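You operate a simulated robot arm through the tools that you are given. There is no shell and no other tool. Be economical: measure what you need, move in short steps, check, and stop when the job is done.

You are at the controls of a simulated robot arm. One attempt, no reset.

## Task
Stake the leaning plant: seat the cane, clip it on and firm the soil with the tamper.
Fine: stand the tamper back where it stood. Set down upright: brown wooden tamper.

It is judged by the outcome, as a careful person would: the job done as asked, and still so three seconds after it is handed in. It fails if anything else is knocked over, pushed out of place, dropped, spilled or broken.

## Robot
A 7-joint arm with a two-finger parallel gripper, fixed in place. Base frame: the origin is at the foot of the arm, x ahead of it, y to its left, z up; the work surface is at about z = 72. Readings come in cm, rad, newtons and seconds.
With the tool pointing down near the work surface it reaches from about 28 to 68 cm from the base axis. Its first joint turns from -1.152 to 1.152 rad. Payload 1.57 kg.
The tool frame sits at the grasp point between the pads (the TCP): z along the fingers, y along the line on which they close. The tips reach 3 cm beyond it. Largest opening 11 cm; finger width 2.4, thickness 1.2; the body of the gripper, 4.8 by 11.2 cm, starts 7.8 cm behind the TCP.
Orientation is that of the tool frame in the base frame, as a unit quaternion [x, y, z, w]. With the fingers straight down and closing along the base's y, the tool's x points along the base's -x, its y along +y and its z along -z.

## Interface
- The arm moves only by the tool apply_moves. Its argument "commands" is a list of rows, each a list of 3 entries, a list of its own where there are three numbers: the shift along the tool's x, y, z in units of 40 mm (1.0 is 40 mm), then the turn, a rotation vector about the tool's x, y, z in units of 8 degrees (1.0 is 8 degrees), then the opening in per cent of the stroke, from 0 (shut) to 100 (fully open). In form: [[[x, y, z], [wx, wy, wz], claw], ...]. A call has 1 to 10 rows; each row shifts and turns the commanded pose from where the row before left it, along the tool's axes as they then stand. A call with a number of a shift or a turn outside -1 to 1 is refused whole. A row lasts 0.2 s, in which the tool goes at most 5 cm and 0.15 rad; a call with a longer step from one row to the next is refused whole, and so is a gripper value outside its range. A pose out of reach is approached as far as the arm can. The call stops where the force on the tool passes 70 N (or 10 N more than at its start, if that is more) or the arm is blocked; 0.2 s more then pass. The fingers move at their own pace (about 10.8 cm/s each) and stop on an object; they squeeze with about 36 N. The grip force told is the motor's: it shows also when the fingers shut on nothing. Time passes only in rows, and 0.2 s behind the last, so rows that do not move let the fingers close. It gives the time, the measured TCP pose, the force on the tool (base axes), the opening and the grip force at its end, in the units of the frame above (readings bear some noise), with the torque about the TCP (base axes, N m) and any sound that the robot's microphone picked up.
- Cameras (640 x 400 px; columns grow to the right, rows downward): "scene" is fixed at [17.2, -40.25, 139.65]; the picture's right is [0.67, -0.74, 0.00], its down [-0.48, -0.44, -0.76] and it looks along [0.56, 0.51, -0.65] (base axes); focal length 352 px, centre (320, 200). "wrist" rides on the gripper at [7, 1.6, -14.1] in the tool frame; the picture's right is [-0.23, 0.97, 0.00], its down [-0.86, -0.20, -0.48] and it looks along [-0.47, -0.11, 0.88] (tool axes); focal length 222 px, centre (320, 200). There is no depth. A picture from a camera that has moved, and an enlarged one, comes with that camera's place and axes in the base frame and with its lens.
- camera(camera): a new picture of that camera. It takes no simulated time.
- close_up(camera, box): a new picture of the part [left, top, right, bottom] of that camera's present view, enlarged. It takes no simulated time.
- job_done(): hands the job in; it is judged then, once.

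Work in short steps. Places have to be worked out from the pictures, the camera data and where the tool is seen: move nearer, look again, correct. Check each grasp and each placing, and mend what went wrong. You have 120 turns and 84 pictures in all, those below and enlarged ones among them. Open the gripper and draw the arm clear of the work before you hand the job in, unless the task says otherwise; then end with one line.

The tools are called as name(argument=value, ...) on one line, values as JSON. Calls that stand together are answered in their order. apply_moves: Moves the arm, as the interface text tells. Its arguments: {"type":"object","properties":{"commands":{"type":"array","items":{"type":"array"}}},"required":["commands"]} The other tools are called the same way: camera (camera) takes a picture; close_up (camera, box) takes an enlarged picture of a part of a camera's view; job_done () hands the job in.

At the start:

```text
clock: 0.0
ee_pos: [47.8, -2.54, 107.42]
orientation: [0.0, 1.0, 0.0, 0.0]
ft_force: [-0.1, 0.2, 0.3]
ft_torque: [0.01, -0.02, -0.02]
opening: 11.01
grip_force: 0.0
```

scene: 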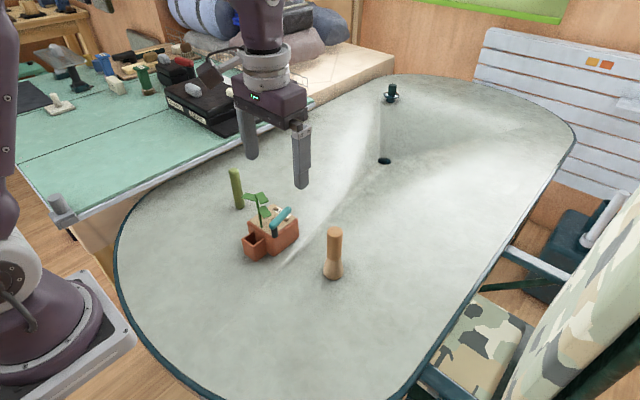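
wrist: 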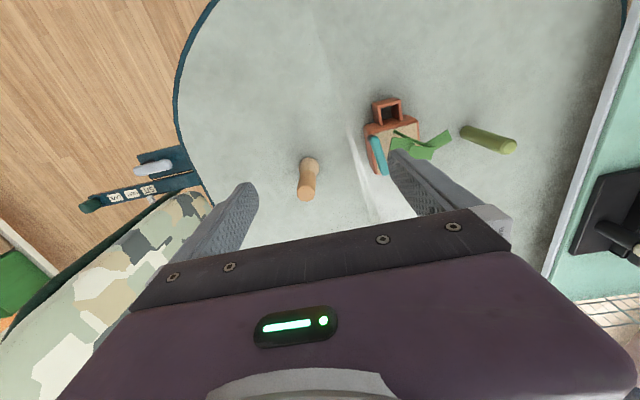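

I take enlarged pictures of the work to see the parts before moving.

close_up(camera="scene", box=[200, 150, 360, 290])

close_up(camera="wrist", box=[280, 80, 540, 220])

```text
2.86 times, centred on (280, 220) of scene
camera zoom: at [17.2, -40.25, 139.65], right [0.67, -0.74, 0.0], down [-0.48, -0.44, -0.76], along [0.56, 0.51, -0.65], focal length 1005 px, centre (434, 143)
```

zoom: 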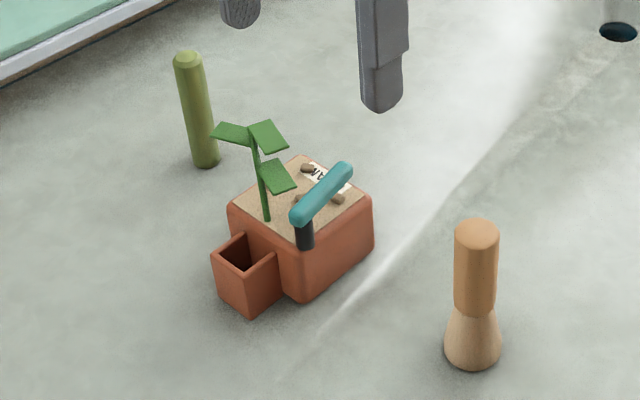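

```text
2.46 times, centred on (410, 150) of wrist
camera zoom: at [40.85, -1.01, 121.57], right [0.23, 0.97, 0.0], down [0.86, -0.2, 0.48], along [0.47, -0.11, -0.88], focal length 547 px, centre (98, 323)
```

zoom: 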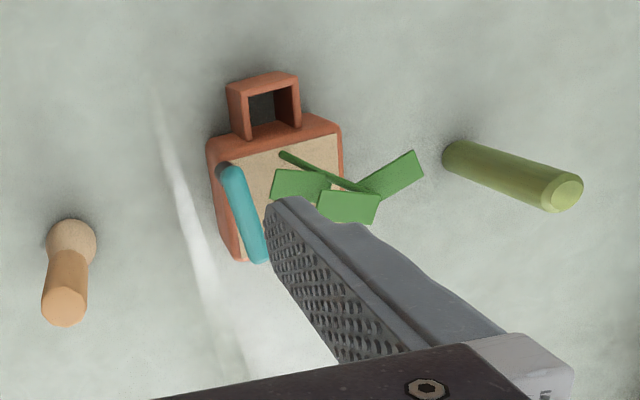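

The cane (green) stands near (58, 28), height about 12.5 cm. The tamper is near (57.8, -7.6), and the socket on the pot is near (49, 10) with its rim at about z 77.5. I move the wrist camera closer to the pot to study the socket and the teal clip.

apply_moves(commands=[[[0.24, 0.78, 0.6], [0, 0, 0], 100], [[0.24, 0.78, 0.6], [0, 0, 0], 100], [[0.24, 0.78, 0.6], [0, 0, 0], 100], [[0.24, 0.78, 0.6], [0, 0, 0], 100], [[0, 0, 0], [0, 0, 0], 100]])

camera(camera="wrist")

close_up(camera="scene", box=[220, 180, 310, 265])

```text
clock: 1.2
ee_pos: [43.98, 9.9, 97.81]
orientation: [0.001, 1.0, 0.0, 0.0]
ft_force: [0.1, -0.4, -0.6]
ft_torque: [0.03, -0.01, 0.02]
opening: 10.99
grip_force: 0.1
```

```text
79 pictures are left
camera wrist: at [37.02, 11.46, 111.95], right [0.23, 0.97, 0.0], down [0.86, -0.2, 0.48], along [0.47, -0.11, -0.88], focal length 222 px, centre (320, 200)
```

wrist: 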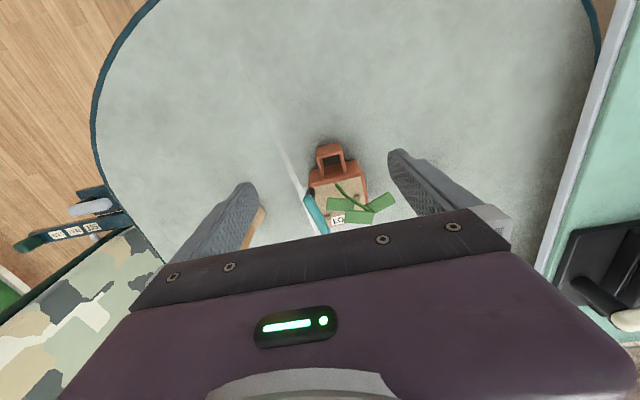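

```text
4.71 times, centred on (265, 222) of scene
camera zoom: at [17.2, -40.25, 139.65], right [0.67, -0.74, 0.0], down [-0.48, -0.44, -0.76], along [0.56, 0.51, -0.65], focal length 1656 px, centre (579, 94)
```

zoom: 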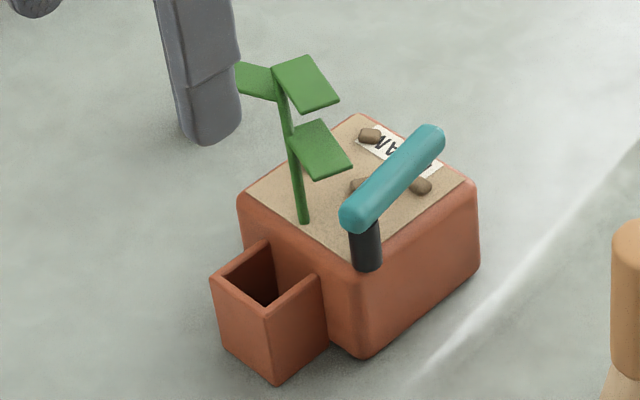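

close_up(camera="wrist", box=[280, 130, 410, 240])

```text
3.64 times, centred on (345, 185) of wrist
camera zoom: at [37.02, 11.46, 111.95], right [0.23, 0.97, 0.0], down [0.86, -0.2, 0.48], along [0.47, -0.11, -0.88], focal length 808 px, centre (229, 254)
```

zoom: 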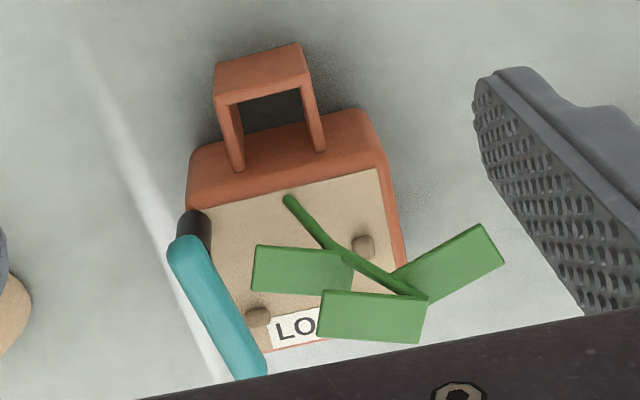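

The teal clip is a lever on a corner post near (52.4, 6.1, 82.5), pointing +x. It should swing 90° toward +y to bring the stem against the cane. The socket hole is centred near (49.3, 10.5, 77.8). Next I go above the cane.

apply_moves(commands=[[[-0.583, 0.754, 0], [0, 0, 0], 100], [[-0.583, 0.754, 0], [0, 0, 0], 100], [[-0.583, 0.754, 0], [0, 0, 0], 100], [[-0.583, 0.754, 0], [0, 0, 0], 100], [[-0.583, 0.754, 0], [0, 0, 0], 100], [[-0.583, 0.754, 0], [0, 0, 0], 100], [[0, 0, 0], [0, 0, 0], 100]])

camera(camera="wrist")

close_up(camera="scene", box=[180, 100, 310, 220])

```text
clock: 2.8
ee_pos: [57.95, 27.98, 97.84]
orientation: [0.001, 1.0, 0.0, 0.0]
ft_force: [0.3, -0.2, -0.7]
ft_torque: [-0.02, -0.02, -0.01]
opening: 10.99
grip_force: 0.1
```

```text
76 pictures are left
camera wrist: at [50.98, 29.63, 111.91], right [0.23, 0.97, 0.0], down [0.86, -0.2, 0.48], along [0.47, -0.11, -0.88], focal length 222 px, centre (320, 200)
```

wrist: 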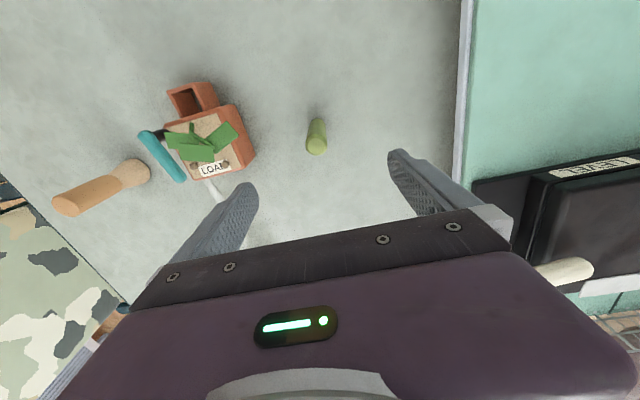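

```text
3.33 times, centred on (245, 160) of scene
camera zoom: at [17.2, -40.25, 139.65], right [0.67, -0.74, 0.0], down [-0.48, -0.44, -0.76], along [0.56, 0.51, -0.65], focal length 1173 px, centre (570, 333)
```

zoom: 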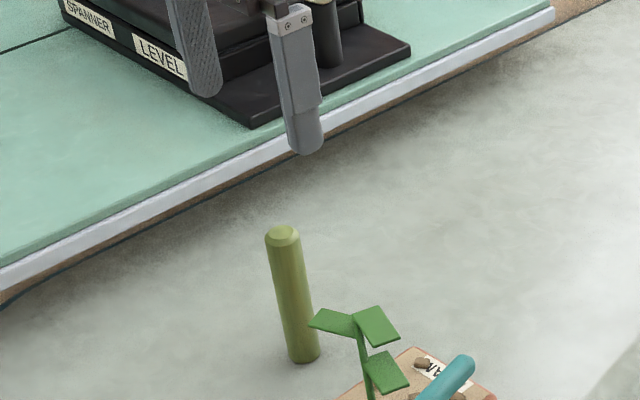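

The cane axis is about (57.8, 27.7) with its top at z 84.8. I lower the open fingers around its upper part and close.

apply_moves(commands=[[[0.01, -0.02, 0.97], [0, 0, 0], 100], [[0.01, -0.02, 0.97], [0, 0, 0], 100], [[0.01, -0.02, 0.97], [0, 0, 0], 100], [[0.01, -0.02, 0.96], [0, 0, 0], 100], [[0, 0, 0], [0, 0, 0], 60], [[0, 0, 0], [0, 0, 0], 30], [[0, 0, 0], [0, 0, 0], 0], [[0, 0, 0], [0, 0, 0], 0], [[0, 0, 0], [0, 0, 0], 0]])

close_up(camera="scene", box=[180, 100, 310, 220])

camera(camera="wrist")

```text
clock: 4.8
ee_pos: [57.75, 27.66, 82.36]
orientation: [0.0, 1.0, 0.0, 0.0]
ft_force: [-0.5, 0.3, -0.3]
ft_torque: [0.01, 0.01, -0.02]
opening: 2.69
grip_force: 36.2
```

```text
3.33 times, centred on (245, 160) of scene
camera zoom: at [17.2, -40.25, 139.65], right [0.67, -0.74, 0.0], down [-0.48, -0.44, -0.76], along [0.56, 0.51, -0.65], focal length 1173 px, centre (570, 333)
```

zoom: 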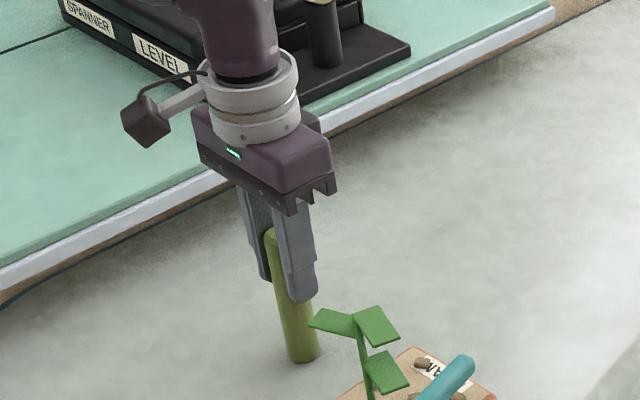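

```text
73 pictures are left
camera wrist: at [50.79, 29.23, 96.45], right [0.23, 0.97, 0.0], down [0.86, -0.2, 0.48], along [0.47, -0.11, -0.88], focal length 222 px, centre (320, 200)
```

wrist: 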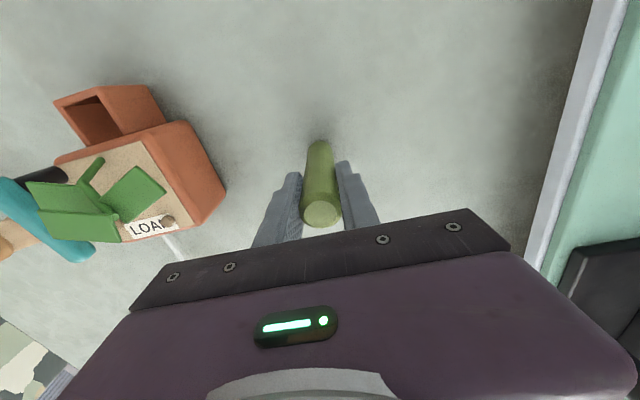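

The grip is good, with a 2.7 cm cane held. I lift it, swing toward the base side of the plant and then over the socket.

apply_moves(commands=[[[0, 0, -0.5], [0, 0, 0], 0], [[0, 0, -1], [0, 0, 0], 0], [[0, 0, -1], [0, 0, 0], 0], [[0.7, 0, -0.5], [0, 0, 0], 0], [[0.7, -0.2, 0], [0, 0, 0], 0], [[0.65, -0.8, 0], [0, 0, 0], 0], [[0, -0.95, 0], [0, 0, 0], 0], [[0, -0.95, 0], [0, 0, 0], 0], [[0, -0.95, 0], [0, 0, 0], 0], [[0, -0.44, 0], [0, 0, 0], 0]])

camera(camera="wrist")

close_up(camera="scene", box=[200, 150, 330, 270])

```text
clock: 7.0
ee_pos: [49.63, 10.48, 94.45]
orientation: [0.0, 1.0, 0.0, 0.0]
ft_force: [0.9, 0.6, -2.2]
ft_torque: [0.0, -0.02, 0.01]
opening: 2.71
grip_force: 35.9
```

```text
72 pictures are left
camera wrist: at [42.63, 12.01, 108.5], right [0.23, 0.97, 0.0], down [0.85, -0.2, 0.48], along [0.47, -0.11, -0.88], focal length 222 px, centre (320, 200)
```

wrist: 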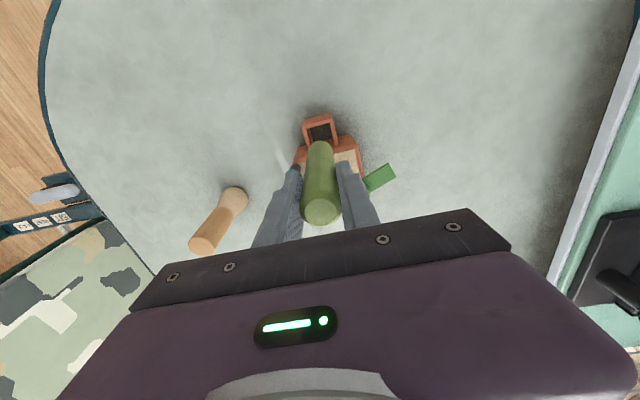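

```text
3.33 times, centred on (265, 210) of scene
camera zoom: at [17.2, -40.25, 139.65], right [0.67, -0.74, 0.0], down [-0.48, -0.44, -0.76], along [0.56, 0.51, -0.65], focal length 1173 px, centre (503, 167)
```

zoom: 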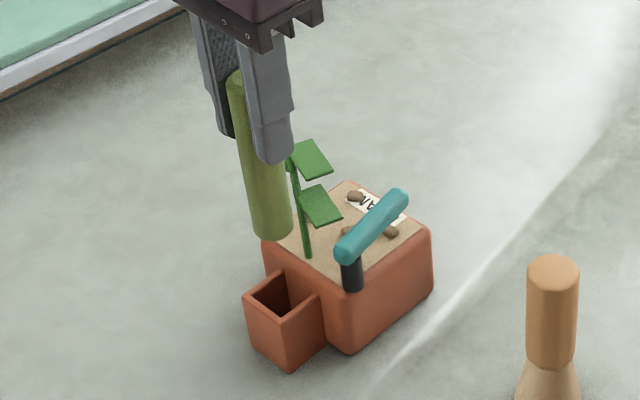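

close_up(camera="scene", box=[235, 200, 295, 262])

close_up(camera="wrist", box=[280, 100, 380, 180])

```text
6.45 times, centred on (265, 231) of scene
camera zoom: at [17.2, -40.25, 139.65], right [0.67, -0.74, 0.0], down [-0.48, -0.44, -0.76], along [0.56, 0.51, -0.65], focal length 2270 px, centre (675, 0)
```

zoom: 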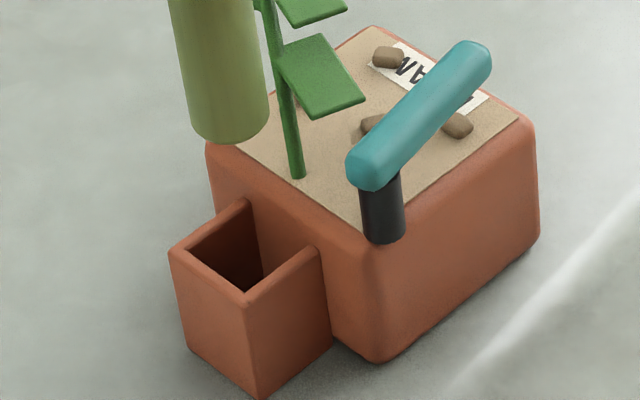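

```text
5.00 times, centred on (330, 140) of wrist
camera zoom: at [42.63, 12.01, 108.5], right [0.23, 0.97, 0.0], down [0.85, -0.2, 0.48], along [0.47, -0.11, -0.88], focal length 1111 px, centre (270, 500)
```

zoom: 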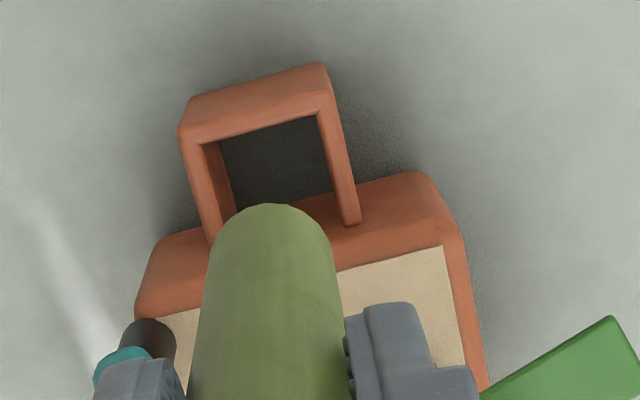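

Comparing hole and cane bottom within each view, the cane should shift about -0.4 in x and -0.3 in y. I descend to just above the rim and look again.

apply_moves(commands=[[[0.1, -0.07, 0.4], [0, 0, 0], 0], [[0, 0, 0.5], [0, 0, 0], 0], [[0, 0, 0.3], [0, 0, 0], 0], [[0, 0, 0], [0, 0, 0], 0]])

close_up(camera="scene", box=[235, 200, 295, 262])

close_up(camera="wrist", box=[280, 100, 380, 180])

```text
clock: 8.0
ee_pos: [49.16, 10.25, 89.62]
orientation: [0.0, 1.0, 0.0, 0.0]
ft_force: [0.5, -0.4, -1.1]
ft_torque: [-0.02, -0.03, -0.02]
opening: 2.72
grip_force: 36.2
```

```text
6.45 times, centred on (265, 231) of scene
camera zoom: at [17.2, -40.25, 139.65], right [0.67, -0.74, 0.0], down [-0.48, -0.44, -0.76], along [0.56, 0.51, -0.65], focal length 2270 px, centre (675, 0)
```

zoom: 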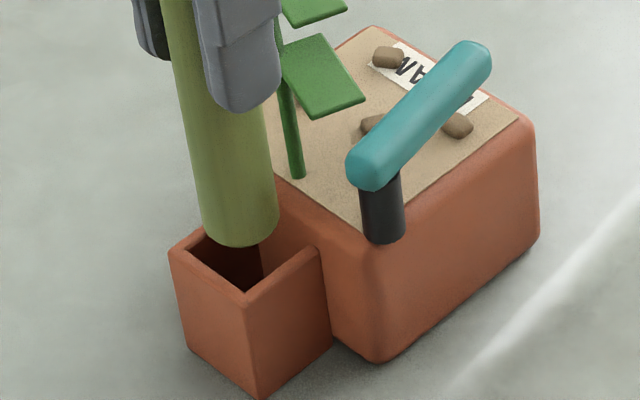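

```text
5.00 times, centred on (330, 140) of wrist
camera zoom: at [42.23, 11.83, 103.71], right [0.23, 0.97, 0.0], down [0.86, -0.2, 0.48], along [0.47, -0.11, -0.88], focal length 1111 px, centre (270, 500)
```

zoom: 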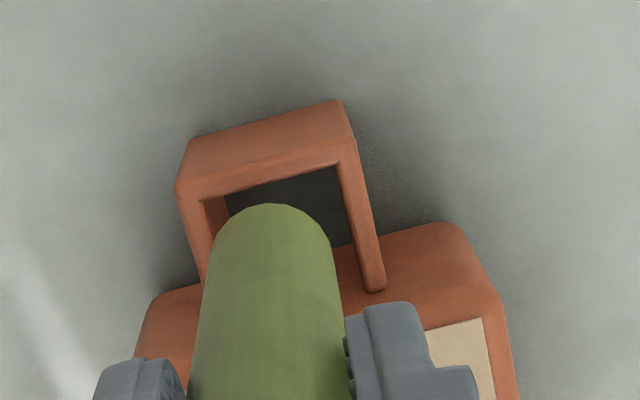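

The views nearly agree that it is centred, with a small -0.1 correction in y. I start the insertion gently.

apply_moves(commands=[[[0, -0.025, 0.15], [0, 0, 0], 0], [[0, 0, 0.2], [0, 0, 0], 0], [[0, 0, 0.2], [0, 0, 0], 0], [[0, 0, 0], [0, 0, 0], 0]])

close_up(camera="scene", box=[235, 200, 295, 262])

close_up(camera="wrist", box=[280, 100, 380, 180])

```text
clock: 9.0
ee_pos: [49.34, 10.22, 87.46]
orientation: [0.0, 1.0, 0.001, 0.003]
ft_force: [4.5, -0.6, 31.7]
ft_torque: [-0.38, -0.47, 0.13]
opening: 2.72
grip_force: 35.8
```

```text
6.45 times, centred on (265, 231) of scene
camera zoom: at [17.16, -40.26, 139.65], right [0.67, -0.74, 0.0], down [-0.48, -0.44, -0.76], along [0.56, 0.51, -0.65], focal length 2270 px, centre (675, 0)
```

zoom: 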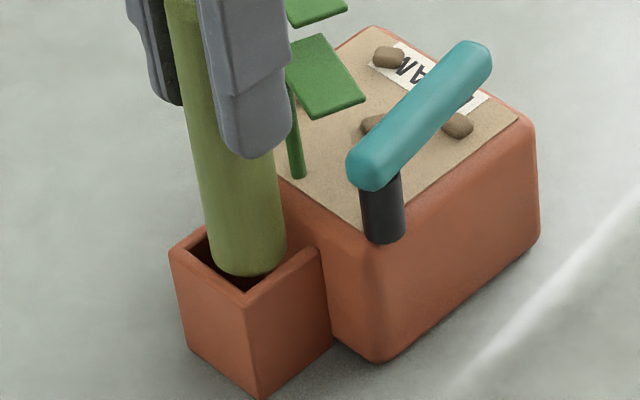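

```text
5.00 times, centred on (330, 140) of wrist
camera zoom: at [42.23, 11.73, 101.53], right [0.23, 0.97, 0.0], down [0.85, -0.2, 0.48], along [0.47, -0.11, -0.88], focal length 1111 px, centre (270, 500)
```

zoom: 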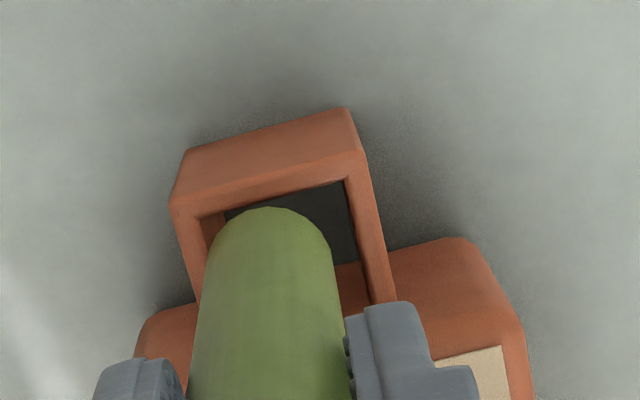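

31 N upward with the torque puts the contact on the -y wall rim, and the wrist view shows the spare gap at +y. I lift a little, shift +0.3 in y and try again.

apply_moves(commands=[[[0, 0, -0.3], [0, 0, 0], 0], [[-0.02, 0.08, 0], [0, 0, 0], 0], [[0, 0, 0], [0, 0, 0], 0], [[0, 0, 0.2], [0, 0, 0], 0], [[0, 0, 0.15], [0, 0, 0], 0], [[0, 0, 0], [0, 0, 0], 0]])

close_up(camera="wrist", box=[280, 100, 380, 180])

```text
clock: 10.4
ee_pos: [49.4, 10.49, 87.38]
orientation: [0.0, 1.0, 0.002, 0.002]
ft_force: [2.7, -1.8, 31.1]
ft_torque: [-0.16, 0.24, 0.01]
opening: 2.68
grip_force: 36.2
```

```text
5.00 times, centred on (330, 140) of wrist
camera zoom: at [42.36, 12.02, 101.36], right [0.23, 0.97, 0.0], down [0.85, -0.2, 0.48], along [0.47, -0.11, -0.88], focal length 1111 px, centre (270, 500)
```

zoom: 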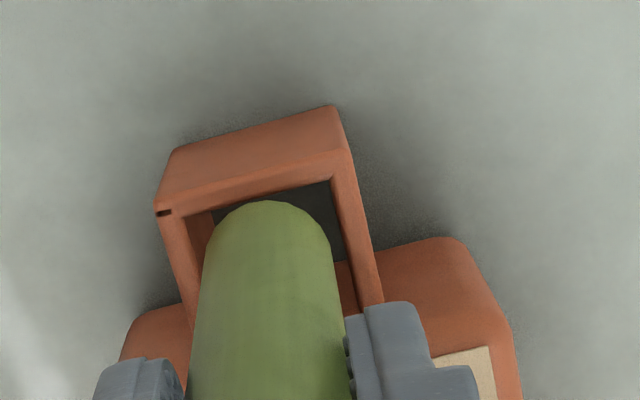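

Now the torque puts the contact on the front (-x) wall, so x needs to go up a bit. I lift and look at both views, including the dark mark on the socket corner.

apply_moves(commands=[[[0, 0, -0.3], [0, 0, 0], 0], [[0, 0, -0.2], [0, 0, 0], 0], [[0, 0, 0], [0, 0, 0], 0]])

close_up(camera="wrist", box=[280, 100, 380, 180])

close_up(camera="scene", box=[235, 200, 295, 262])

```text
clock: 11.2
ee_pos: [49.26, 10.53, 89.17]
orientation: [0.0, 1.0, 0.0, 0.0]
ft_force: [0.3, -0.3, -1.1]
ft_torque: [0.0, 0.01, 0.01]
opening: 2.68
grip_force: 36.0
```

```text
5.00 times, centred on (330, 140) of wrist
camera zoom: at [42.27, 12.03, 103.29], right [0.23, 0.97, 0.0], down [0.86, -0.2, 0.48], along [0.47, -0.11, -0.88], focal length 1111 px, centre (270, 500)
```

zoom: 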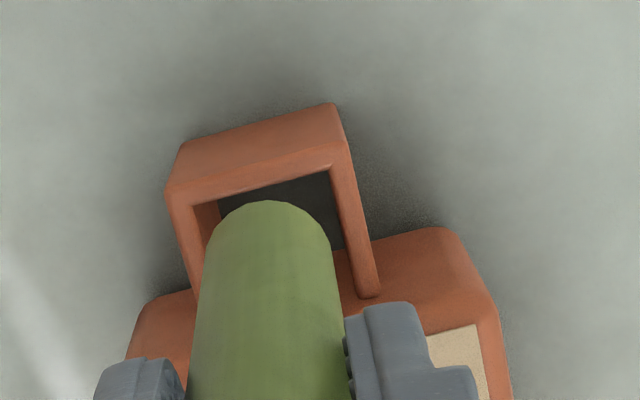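

```text
6.45 times, centred on (265, 231) of scene
camera zoom: at [17.2, -40.25, 139.65], right [0.67, -0.74, 0.0], down [-0.48, -0.44, -0.76], along [0.56, 0.51, -0.65], focal length 2270 px, centre (675, 0)
```

zoom: 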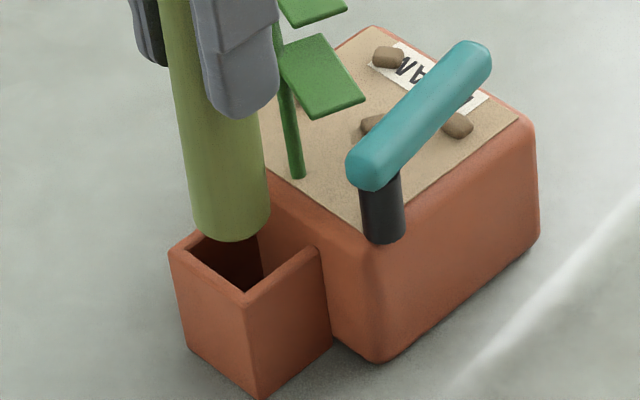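

Reworking with the rim at the actual contact height (z ≈ 77.1), both views put the hole centre at x ≈ 49.7, y ≈ 10.6. I shift +0.4 in x and descend gently.

apply_moves(commands=[[[-0.1, 0.02, 0], [0, 0, 0], 0], [[0, 0, 0.3], [0, 0, 0], 0], [[0, 0, 0.2], [0, 0, 0], 0], [[0, 0, 0.1], [0, 0, 0], 0], [[0, 0, 0], [0, 0, 0], 0]])

close_up(camera="scene", box=[235, 200, 295, 262])

```text
clock: 12.4
ee_pos: [49.58, 10.57, 86.75]
orientation: [0.0, 1.0, 0.0, 0.0]
ft_force: [0.2, -0.6, -0.4]
ft_torque: [0.0, 0.01, 0.01]
opening: 2.68
grip_force: 35.7
```

```text
6.45 times, centred on (265, 231) of scene
camera zoom: at [17.2, -40.25, 139.65], right [0.67, -0.74, 0.0], down [-0.48, -0.44, -0.76], along [0.56, 0.51, -0.65], focal length 2270 px, centre (675, 0)
```

zoom: 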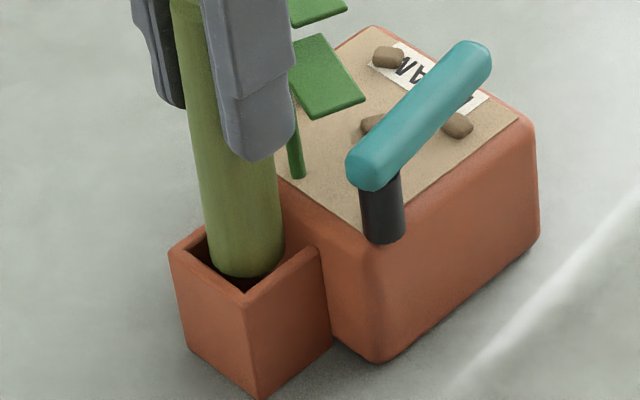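

It is in freely, with no contact force. I continue down in small steps.

apply_moves(commands=[[[0, 0, 0.2], [0, 0, 0], 0], [[0, 0, 0.2], [0, 0, 0], 0], [[0, 0, 0.2], [0, 0, 0], 0], [[0, 0, 0.1], [0, 0, 0], 0], [[0, 0, 0], [0, 0, 0], 0]])

```text
clock: 13.6
ee_pos: [49.56, 10.68, 83.92]
orientation: [0.0, 1.0, 0.0, -0.001]
ft_force: [-0.6, 0.0, -1.7]
ft_torque: [-0.02, 0.01, -0.02]
opening: 2.7
grip_force: 35.8
```

apply_moves(commands=[[[0, 0, 0.1], [0, 0, 0], 0], [[0, 0, 0.06], [0, 0, 0], 0], [[0, 0, 0], [0, 0, 0], 0]])

```text
clock: 14.4
ee_pos: [49.63, 10.65, 83.3]
orientation: [0.0, 1.0, 0.0, -0.001]
ft_force: [-0.2, 0.4, -1.5]
ft_torque: [0.01, 0.01, -0.02]
opening: 2.67
grip_force: 35.7
```

Still free at 83.3, with the socket floor expected just below. I ease on down.

apply_moves(commands=[[[0, 0, 0.06], [0, 0, 0], 0], [[0, 0, 0.05], [0, 0, 0], 0], [[0, 0, 0.05], [0, 0, 0], 0], [[0, 0, 0], [0, 0, 0], 0]])

close_up(camera="scene", box=[225, 180, 295, 262])

camera(camera="wrist")

```text
clock: 15.4
ee_pos: [49.69, 10.68, 82.7]
orientation: [0.0, 1.0, 0.0, 0.0]
ft_force: [-0.2, -0.3, -1.3]
ft_torque: [-0.03, 0.01, -0.01]
opening: 2.68
grip_force: 35.9
```

```text
4.88 times, centred on (260, 221) of scene
camera zoom: at [17.2, -40.25, 139.65], right [0.67, -0.74, 0.0], down [-0.48, -0.44, -0.76], along [0.56, 0.51, -0.65], focal length 1716 px, centre (613, 98)
```

zoom: 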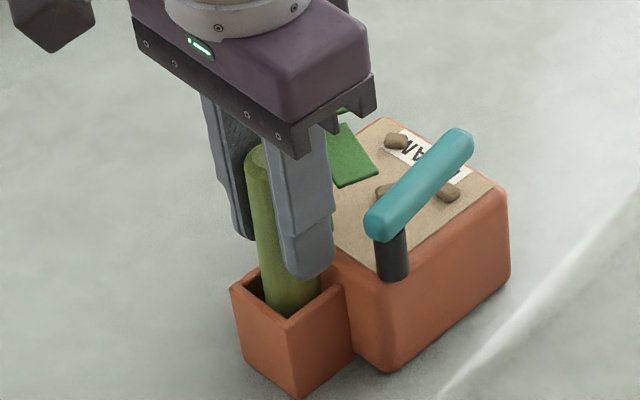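

```text
59 pictures are left
camera wrist: at [42.73, 12.13, 96.82], right [0.23, 0.97, 0.0], down [0.85, -0.2, 0.48], along [0.47, -0.11, -0.88], focal length 222 px, centre (320, 200)
```

wrist: 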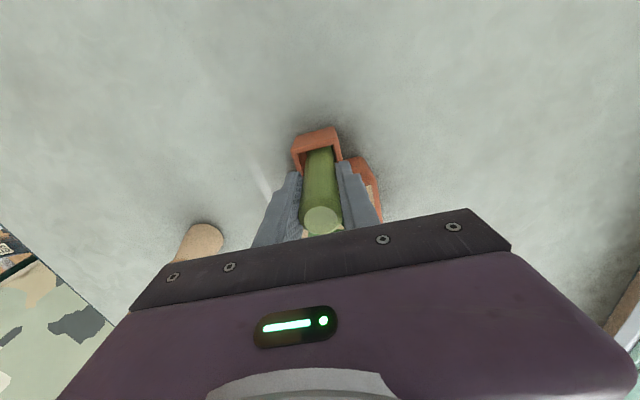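

apply_moves(commands=[[[0, 0, 0.05], [0, 0, 0], 0], [[0, 0, 0.05], [0, 0, 0], 0], [[0, 0, 0.05], [0, 0, 0], 0], [[0, 0, 0], [0, 0, 0], 0]])

```text
clock: 16.4
ee_pos: [49.67, 10.5, 82.22]
orientation: [0.0, 1.0, -0.001, 0.0]
ft_force: [-0.2, -0.3, -1.6]
ft_torque: [-0.01, 0.01, -0.01]
opening: 2.7
grip_force: 35.4
```

apply_moves(commands=[[[0, 0, 0.05], [0, 0, 0], 0], [[0, 0, 0.05], [0, 0, 0], 0], [[0, 0, 0], [0, 0, 0], 0]])

close_up(camera="wrist", box=[250, 110, 410, 240])

```text
clock: 17.2
ee_pos: [49.61, 10.49, 81.81]
orientation: [0.0, 1.0, 0.0, 0.002]
ft_force: [-5.8, -0.2, 32.7]
ft_torque: [0.0, 0.2, 0.02]
opening: 2.68
grip_force: 36.6
```

```text
3.08 times, centred on (330, 175) of wrist
camera zoom: at [42.68, 12.11, 95.91], right [0.23, 0.97, 0.0], down [0.85, -0.2, 0.48], along [0.47, -0.11, -0.88], focal length 684 px, centre (289, 277)
```

zoom: 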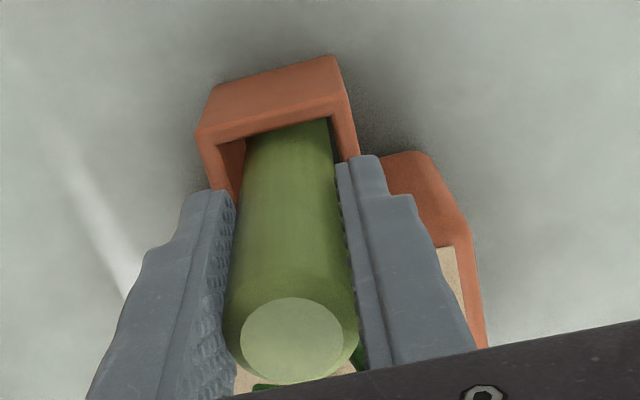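

32.7 N upward at z 81.8: the cane is on the socket floor. I ease off, open partly and withdraw straight up.

apply_moves(commands=[[[0, 0, -0.03], [0, 0, 0], 0], [[0, 0, 0], [0, 0, 0], 35], [[0, 0, 0], [0, 0, 0], 45], [[0, 0, -0.5], [0, 0, 0], 45], [[0, 0, -1], [0, 0, 0], 45], [[0, 0, -1], [0, 0, 0], 45], [[0, 0, -1], [0, 0, 0], 45], [[1, 0, -0.5], [0, 0, 0], 45], [[0, 0, 0], [0, 0, 0], 45]])

close_up(camera="scene", box=[225, 170, 305, 262])

close_up(camera="wrist", box=[260, 110, 420, 240])

```text
clock: 19.2
ee_pos: [45.73, 10.63, 97.9]
orientation: [0.0, 1.0, 0.001, 0.001]
ft_force: [0.4, 0.0, 0.0]
ft_torque: [-0.01, -0.02, 0.01]
opening: 4.96
grip_force: 0.0
```

```text
4.35 times, centred on (265, 216) of scene
camera zoom: at [17.2, -40.25, 139.65], right [0.67, -0.74, 0.0], down [-0.48, -0.44, -0.76], along [0.56, 0.51, -0.65], focal length 1530 px, centre (559, 130)
```

zoom: 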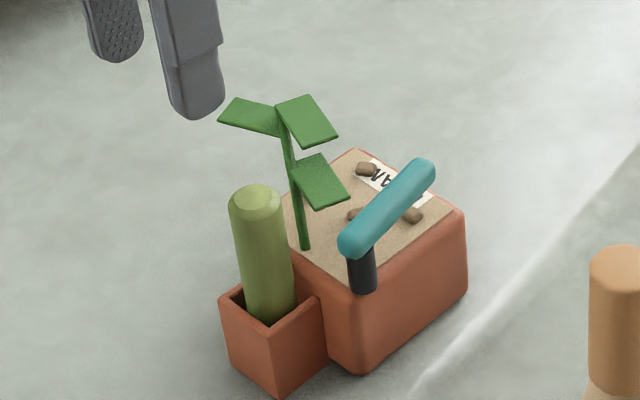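

```text
3.08 times, centred on (340, 175) of wrist
camera zoom: at [38.76, 12.17, 112.02], right [0.23, 0.97, 0.0], down [0.86, -0.2, 0.48], along [0.47, -0.11, -0.88], focal length 684 px, centre (258, 277)
```

zoom: 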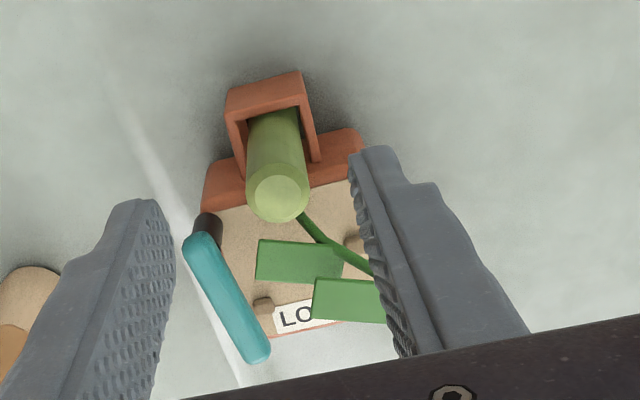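

The cane is seated upright, with its top at z ≈ 85.1. The lever runs from its pivot at (52.3, 6.1) to about (59, 7.4) at z 82–83. I close the gripper and bring the tips down on the lever's -y side.

apply_moves(commands=[[[-0.75, -0.39, 0], [0, 0, 0], 0], [[-0.75, -0.39, 0], [0, 0, 0], 0], [[-0.75, -0.39, 0], [0, 0, 0], 0], [[-0.75, -0.4, 0], [0, 0, 0], 0], [[0, 0, 0.85], [0, 0, 0], 0], [[0, 0, 0.85], [0, 0, 0], 0], [[0, 0, 0.85], [0, 0, 0], 0], [[0, 0, 0.85], [0, 0, 0], 0], [[0, 0, 0], [0, 0, 0], 0]])

close_up(camera="scene", box=[225, 160, 315, 262])

camera(camera="wrist")

```text
clock: 21.2
ee_pos: [57.64, 4.27, 84.42]
orientation: [0.0, 1.0, -0.001, 0.0]
ft_force: [0.2, -0.6, -0.6]
ft_torque: [-0.04, 0.02, -0.03]
opening: 0.0
grip_force: 20.8
```

```text
3.92 times, centred on (270, 211) of scene
camera zoom: at [17.2, -40.25, 139.65], right [0.67, -0.74, 0.0], down [-0.48, -0.44, -0.76], along [0.56, 0.51, -0.65], focal length 1380 px, centre (516, 157)
```

zoom: 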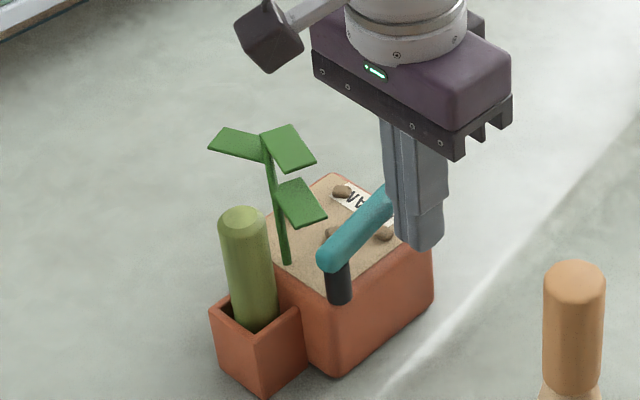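

```text
54 pictures are left
camera wrist: at [50.71, 5.82, 98.48], right [0.23, 0.97, 0.0], down [0.85, -0.2, 0.48], along [0.47, -0.11, -0.88], focal length 222 px, centre (320, 200)
```

wrist: 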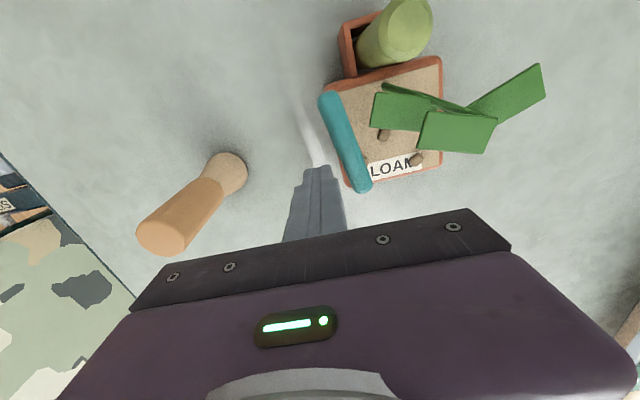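

The tips are beside the lever near its free end. I push gently in +y and check the lever turns.

apply_moves(commands=[[[0, 0.15, 0], [0, 0, 0], 0], [[0, 0.2, 0], [0, 0, 0], 0], [[0, 0.2, 0], [0, 0, 0], 0], [[0.02, 0.2, 0], [0, 0, 0], 0], [[0, 0, 0], [0, 0, 0], 0]])

close_up(camera="scene", box=[225, 160, 315, 262])

close_up(camera="wrist", box=[260, 0, 560, 220])

```text
clock: 22.4
ee_pos: [57.6, 7.28, 84.27]
orientation: [-0.001, 1.0, 0.0, 0.0]
ft_force: [0.0, -1.7, -0.4]
ft_torque: [-0.01, -0.01, 0.0]
opening: 0.02
grip_force: 21.2
```

```text
3.92 times, centred on (270, 211) of scene
camera zoom: at [17.2, -40.26, 139.65], right [0.67, -0.74, 0.0], down [-0.48, -0.44, -0.76], along [0.56, 0.51, -0.65], focal length 1380 px, centre (516, 157)
```

zoom: 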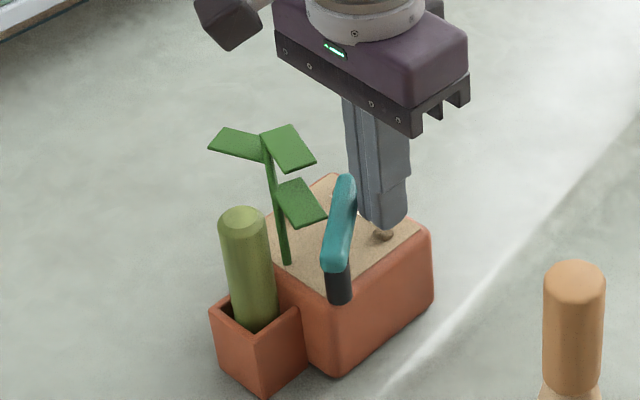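

```text
1.82 times, centred on (410, 110) of wrist
camera zoom: at [50.61, 8.87, 98.41], right [0.23, 0.97, 0.0], down [0.86, -0.2, 0.48], along [0.47, -0.11, -0.88], focal length 404 px, centre (156, 364)
```

zoom: 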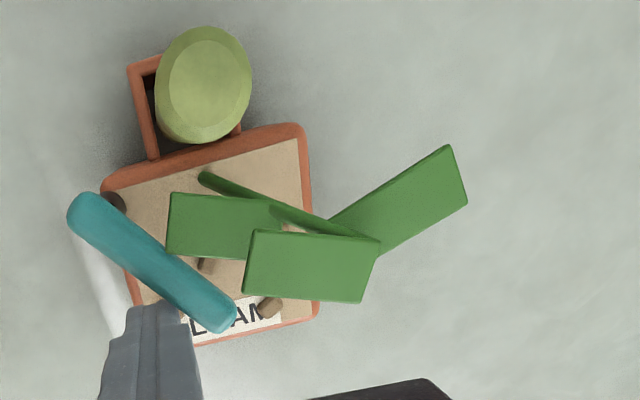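

The lever turns freely. I continue along the arc.

apply_moves(commands=[[[0.1, 0.15, 0], [0, 0, 0], 0], [[0.1, 0.15, 0], [0, 0, 0], 0], [[0.1, 0.1, 0], [0, 0, 0], 0], [[0, 0, 0], [0, 0, 0], 0]])

close_up(camera="scene", box=[225, 160, 315, 262])

close_up(camera="wrist", box=[260, 0, 560, 220])

```text
clock: 23.4
ee_pos: [56.36, 8.86, 84.31]
orientation: [0.001, 1.0, 0.0, 0.0]
ft_force: [1.2, -1.9, -1.1]
ft_torque: [-0.05, -0.03, 0.0]
opening: 0.0
grip_force: 21.0
```

```text
3.92 times, centred on (270, 211) of scene
camera zoom: at [17.2, -40.26, 139.65], right [0.67, -0.74, 0.0], down [-0.48, -0.44, -0.76], along [0.56, 0.51, -0.65], focal length 1380 px, centre (516, 157)
```

zoom: 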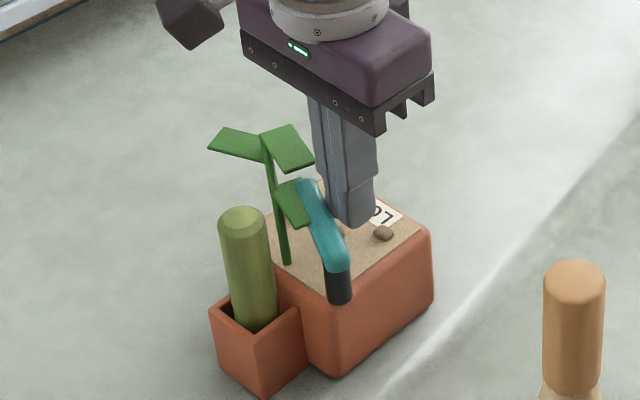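

```text
1.82 times, centred on (410, 110) of wrist
camera zoom: at [49.4, 10.44, 98.36], right [0.23, 0.97, 0.0], down [0.86, -0.2, 0.48], along [0.47, -0.11, -0.88], focal length 404 px, centre (156, 364)
```

zoom: 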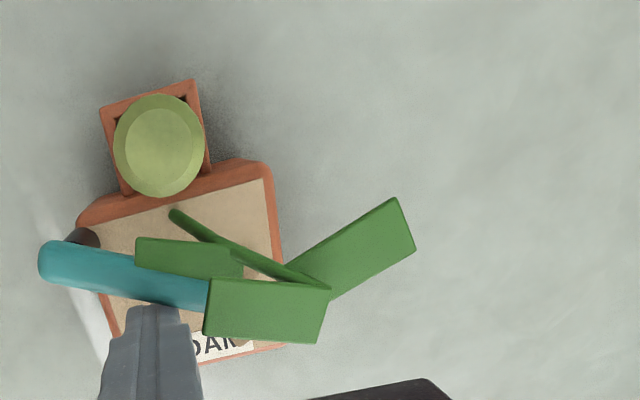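

The lever passes the leaf without resistance. I go on in small steps.

apply_moves(commands=[[[0.12, 0.1, 0], [0, 0, 0], 0], [[0.12, 0.08, 0], [0, 0, 0], 0], [[0.1, 0.06, 0], [0, 0, 0], 0], [[0, 0, 0], [0, 0, 0], 0]])

close_up(camera="scene", box=[225, 160, 315, 262])

close_up(camera="wrist", box=[260, 0, 560, 220])

```text
clock: 24.4
ee_pos: [55.05, 9.81, 84.32]
orientation: [0.001, 1.0, 0.0, 0.0]
ft_force: [1.8, -0.8, 0.5]
ft_torque: [0.02, 0.0, -0.01]
opening: 0.01
grip_force: 21.5
```

```text
3.92 times, centred on (270, 211) of scene
camera zoom: at [17.2, -40.25, 139.65], right [0.67, -0.74, 0.0], down [-0.48, -0.44, -0.76], along [0.56, 0.51, -0.65], focal length 1380 px, centre (516, 157)
```

zoom: 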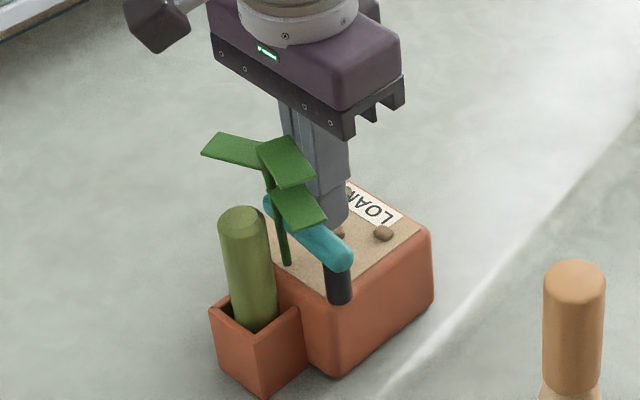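

```text
1.82 times, centred on (410, 110) of wrist
camera zoom: at [48.06, 11.42, 98.37], right [0.23, 0.97, 0.0], down [0.85, -0.2, 0.48], along [0.47, -0.11, -0.88], focal length 404 px, centre (156, 364)
```

zoom: 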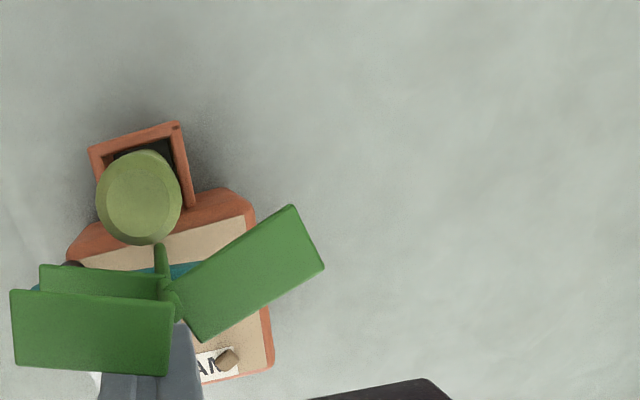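

The stem is straightening toward the cane as the clip closes. I keep going gently, watching force and sound.

apply_moves(commands=[[[0.12, 0.03, 0], [0, 0, 0], 0], [[0.12, 0.0, 0], [0, 0, 0], 0], [[0, 0, 0], [0, 0, 0], 0]])

close_up(camera="scene", box=[225, 160, 315, 262])

close_up(camera="wrist", box=[260, 0, 560, 220])

```text
clock: 25.2
ee_pos: [54.08, 9.94, 84.18]
orientation: [0.001, 1.0, -0.001, 0.0]
ft_force: [7.9, -1.1, 2.3]
ft_torque: [-0.02, -0.04, 0.0]
opening: 0.0
grip_force: 21.4
```

```text
3.92 times, centred on (270, 211) of scene
camera zoom: at [17.21, -40.26, 139.65], right [0.67, -0.74, 0.0], down [-0.48, -0.44, -0.76], along [0.56, 0.51, -0.65], focal length 1380 px, centre (516, 157)
```

zoom: 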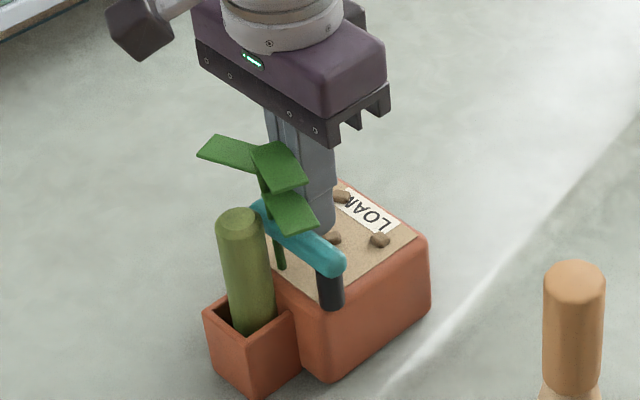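

```text
1.82 times, centred on (410, 110) of wrist
camera zoom: at [47.11, 11.55, 98.35], right [0.23, 0.97, 0.0], down [0.85, -0.2, 0.48], along [0.47, -0.11, -0.88], focal length 404 px, centre (156, 364)
```

zoom: 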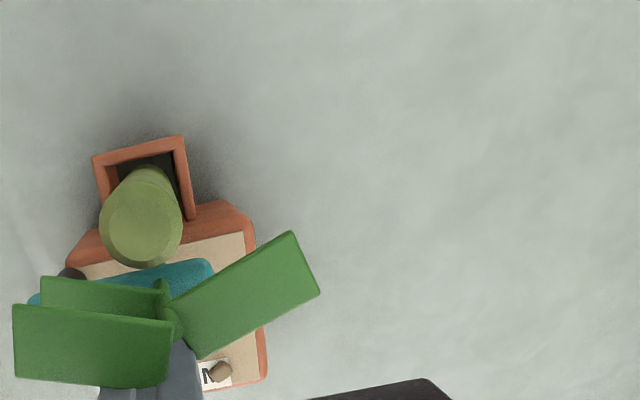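

Fx rose to 8 N, so the lever has reached its stop at 90°, and the pot shifted slightly (~0.6 cm toward -x). I stop pushing and back away in +x to see if the clip holds.

apply_moves(commands=[[[-0.2, -0.05, 0], [0, 0, 0], 0], [[-0.4, -0.1, 0], [0, 0, 0], 0], [[-0.5, -0.3, 0], [0, 0, 0], 0], [[-0.5, -0.3, 0], [0, 0, 0], 0], [[0, 0, -1], [0, 0, 0], 0], [[0, 0, -1], [0, 0, 0], 0], [[0, 0, -1], [0, 0, 0], 0], [[0, 0, 0], [0, 0, 0], 0]])

close_up(camera="scene", box=[225, 160, 315, 262])

camera(camera="wrist")

```text
clock: 27.0
ee_pos: [60.59, 6.88, 96.29]
orientation: [0.0, 1.0, 0.0, 0.0]
ft_force: [0.5, -1.1, 0.5]
ft_torque: [0.03, 0.0, -0.01]
opening: 0.0
grip_force: 21.5
```

```text
3.92 times, centred on (270, 211) of scene
camera zoom: at [17.2, -40.25, 139.65], right [0.67, -0.74, 0.0], down [-0.48, -0.44, -0.76], along [0.56, 0.51, -0.65], focal length 1380 px, centre (516, 157)
```

zoom: 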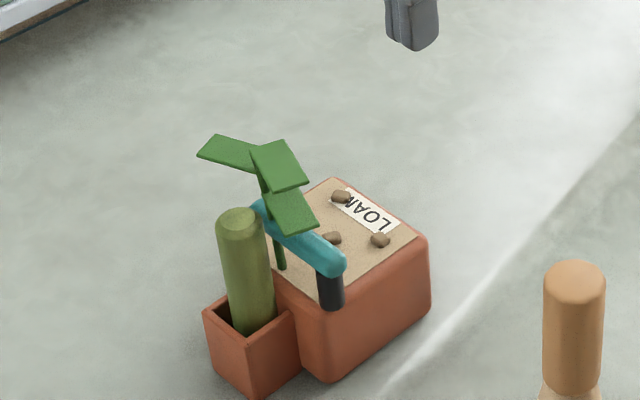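

```text
44 pictures are left
camera wrist: at [53.6, 8.54, 110.39], right [0.23, 0.97, 0.0], down [0.86, -0.2, 0.48], along [0.47, -0.11, -0.88], focal length 222 px, centre (320, 200)
```

wrist: 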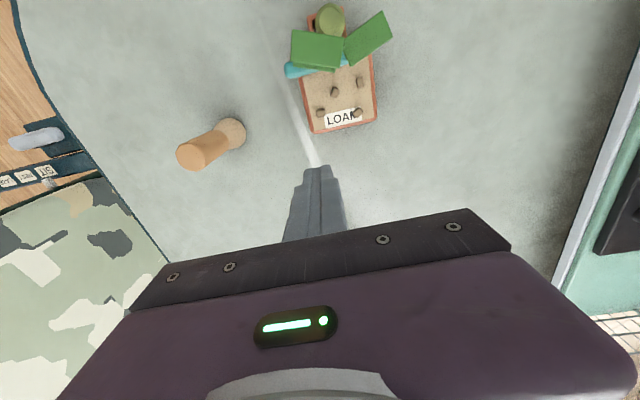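

The clip holds, the stem is upright against the cane, and the soil with its loose clods is exposed. I zoom in to locate the clods and the tamper.

close_up(camera="wrist", box=[160, 0, 400, 180])

close_up(camera="scene", box=[240, 190, 360, 290])

```text
2.22 times, centred on (280, 90) of wrist
camera zoom: at [53.6, 8.54, 110.39], right [0.23, 0.97, 0.0], down [0.86, -0.2, 0.48], along [0.47, -0.11, -0.88], focal length 494 px, centre (409, 444)
```

zoom: 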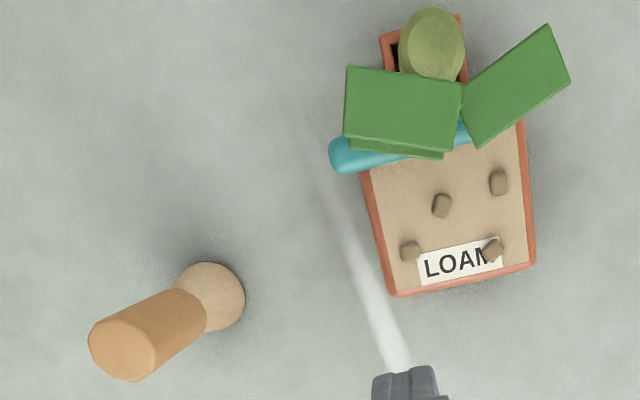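

```text
4.00 times, centred on (300, 240) of scene
camera zoom: at [17.2, -40.25, 139.65], right [0.67, -0.74, 0.0], down [-0.48, -0.44, -0.76], along [0.56, 0.51, -0.65], focal length 1408 px, centre (400, 40)
```

zoom: 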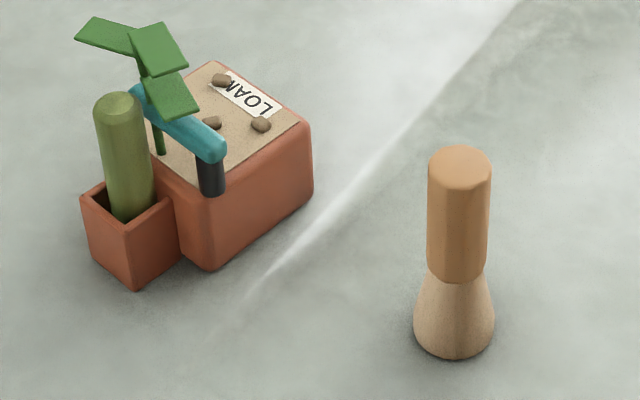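

Clods are near (55.6, 10), (55.2, 13.3), (57.5, 8) and (58.6, 12.5), so a few presses are needed. The tamper is at about (57.8, -7.5). I move above it, open, and refine.

apply_moves(commands=[[[0.175, -0.9, -0.23], [0, 0, 0], 0], [[0.175, -0.9, -0.23], [0, 0, 0], 50], [[0.175, -0.9, -0.23], [0, 0, 0], 90], [[0.175, -0.9, -0.23], [0, 0, 0], 90], [[0, 0, 0], [0, 0, 0], 90]])

close_up(camera="wrist", box=[240, 60, 400, 200])

```text
clock: 28.2
ee_pos: [57.75, -7.29, 99.91]
orientation: [0.0, 1.0, 0.0, 0.0]
ft_force: [-0.3, 0.7, 0.4]
ft_torque: [-0.04, -0.01, 0.04]
opening: 9.88
grip_force: 0.0
```

```text
2.86 times, centred on (320, 130) of wrist
camera zoom: at [50.77, -5.77, 113.96], right [0.23, 0.97, 0.0], down [0.86, -0.2, 0.48], along [0.47, -0.11, -0.88], focal length 635 px, centre (320, 400)
```

zoom: 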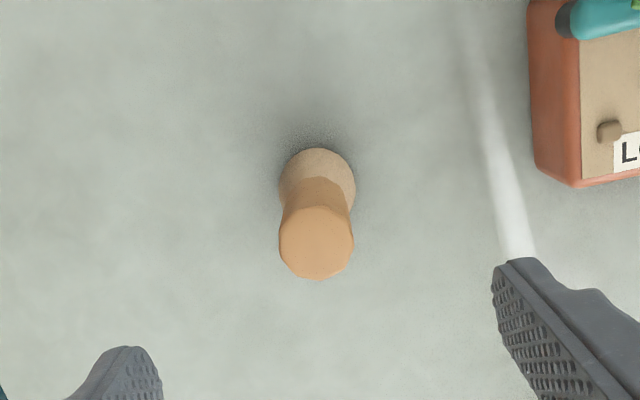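

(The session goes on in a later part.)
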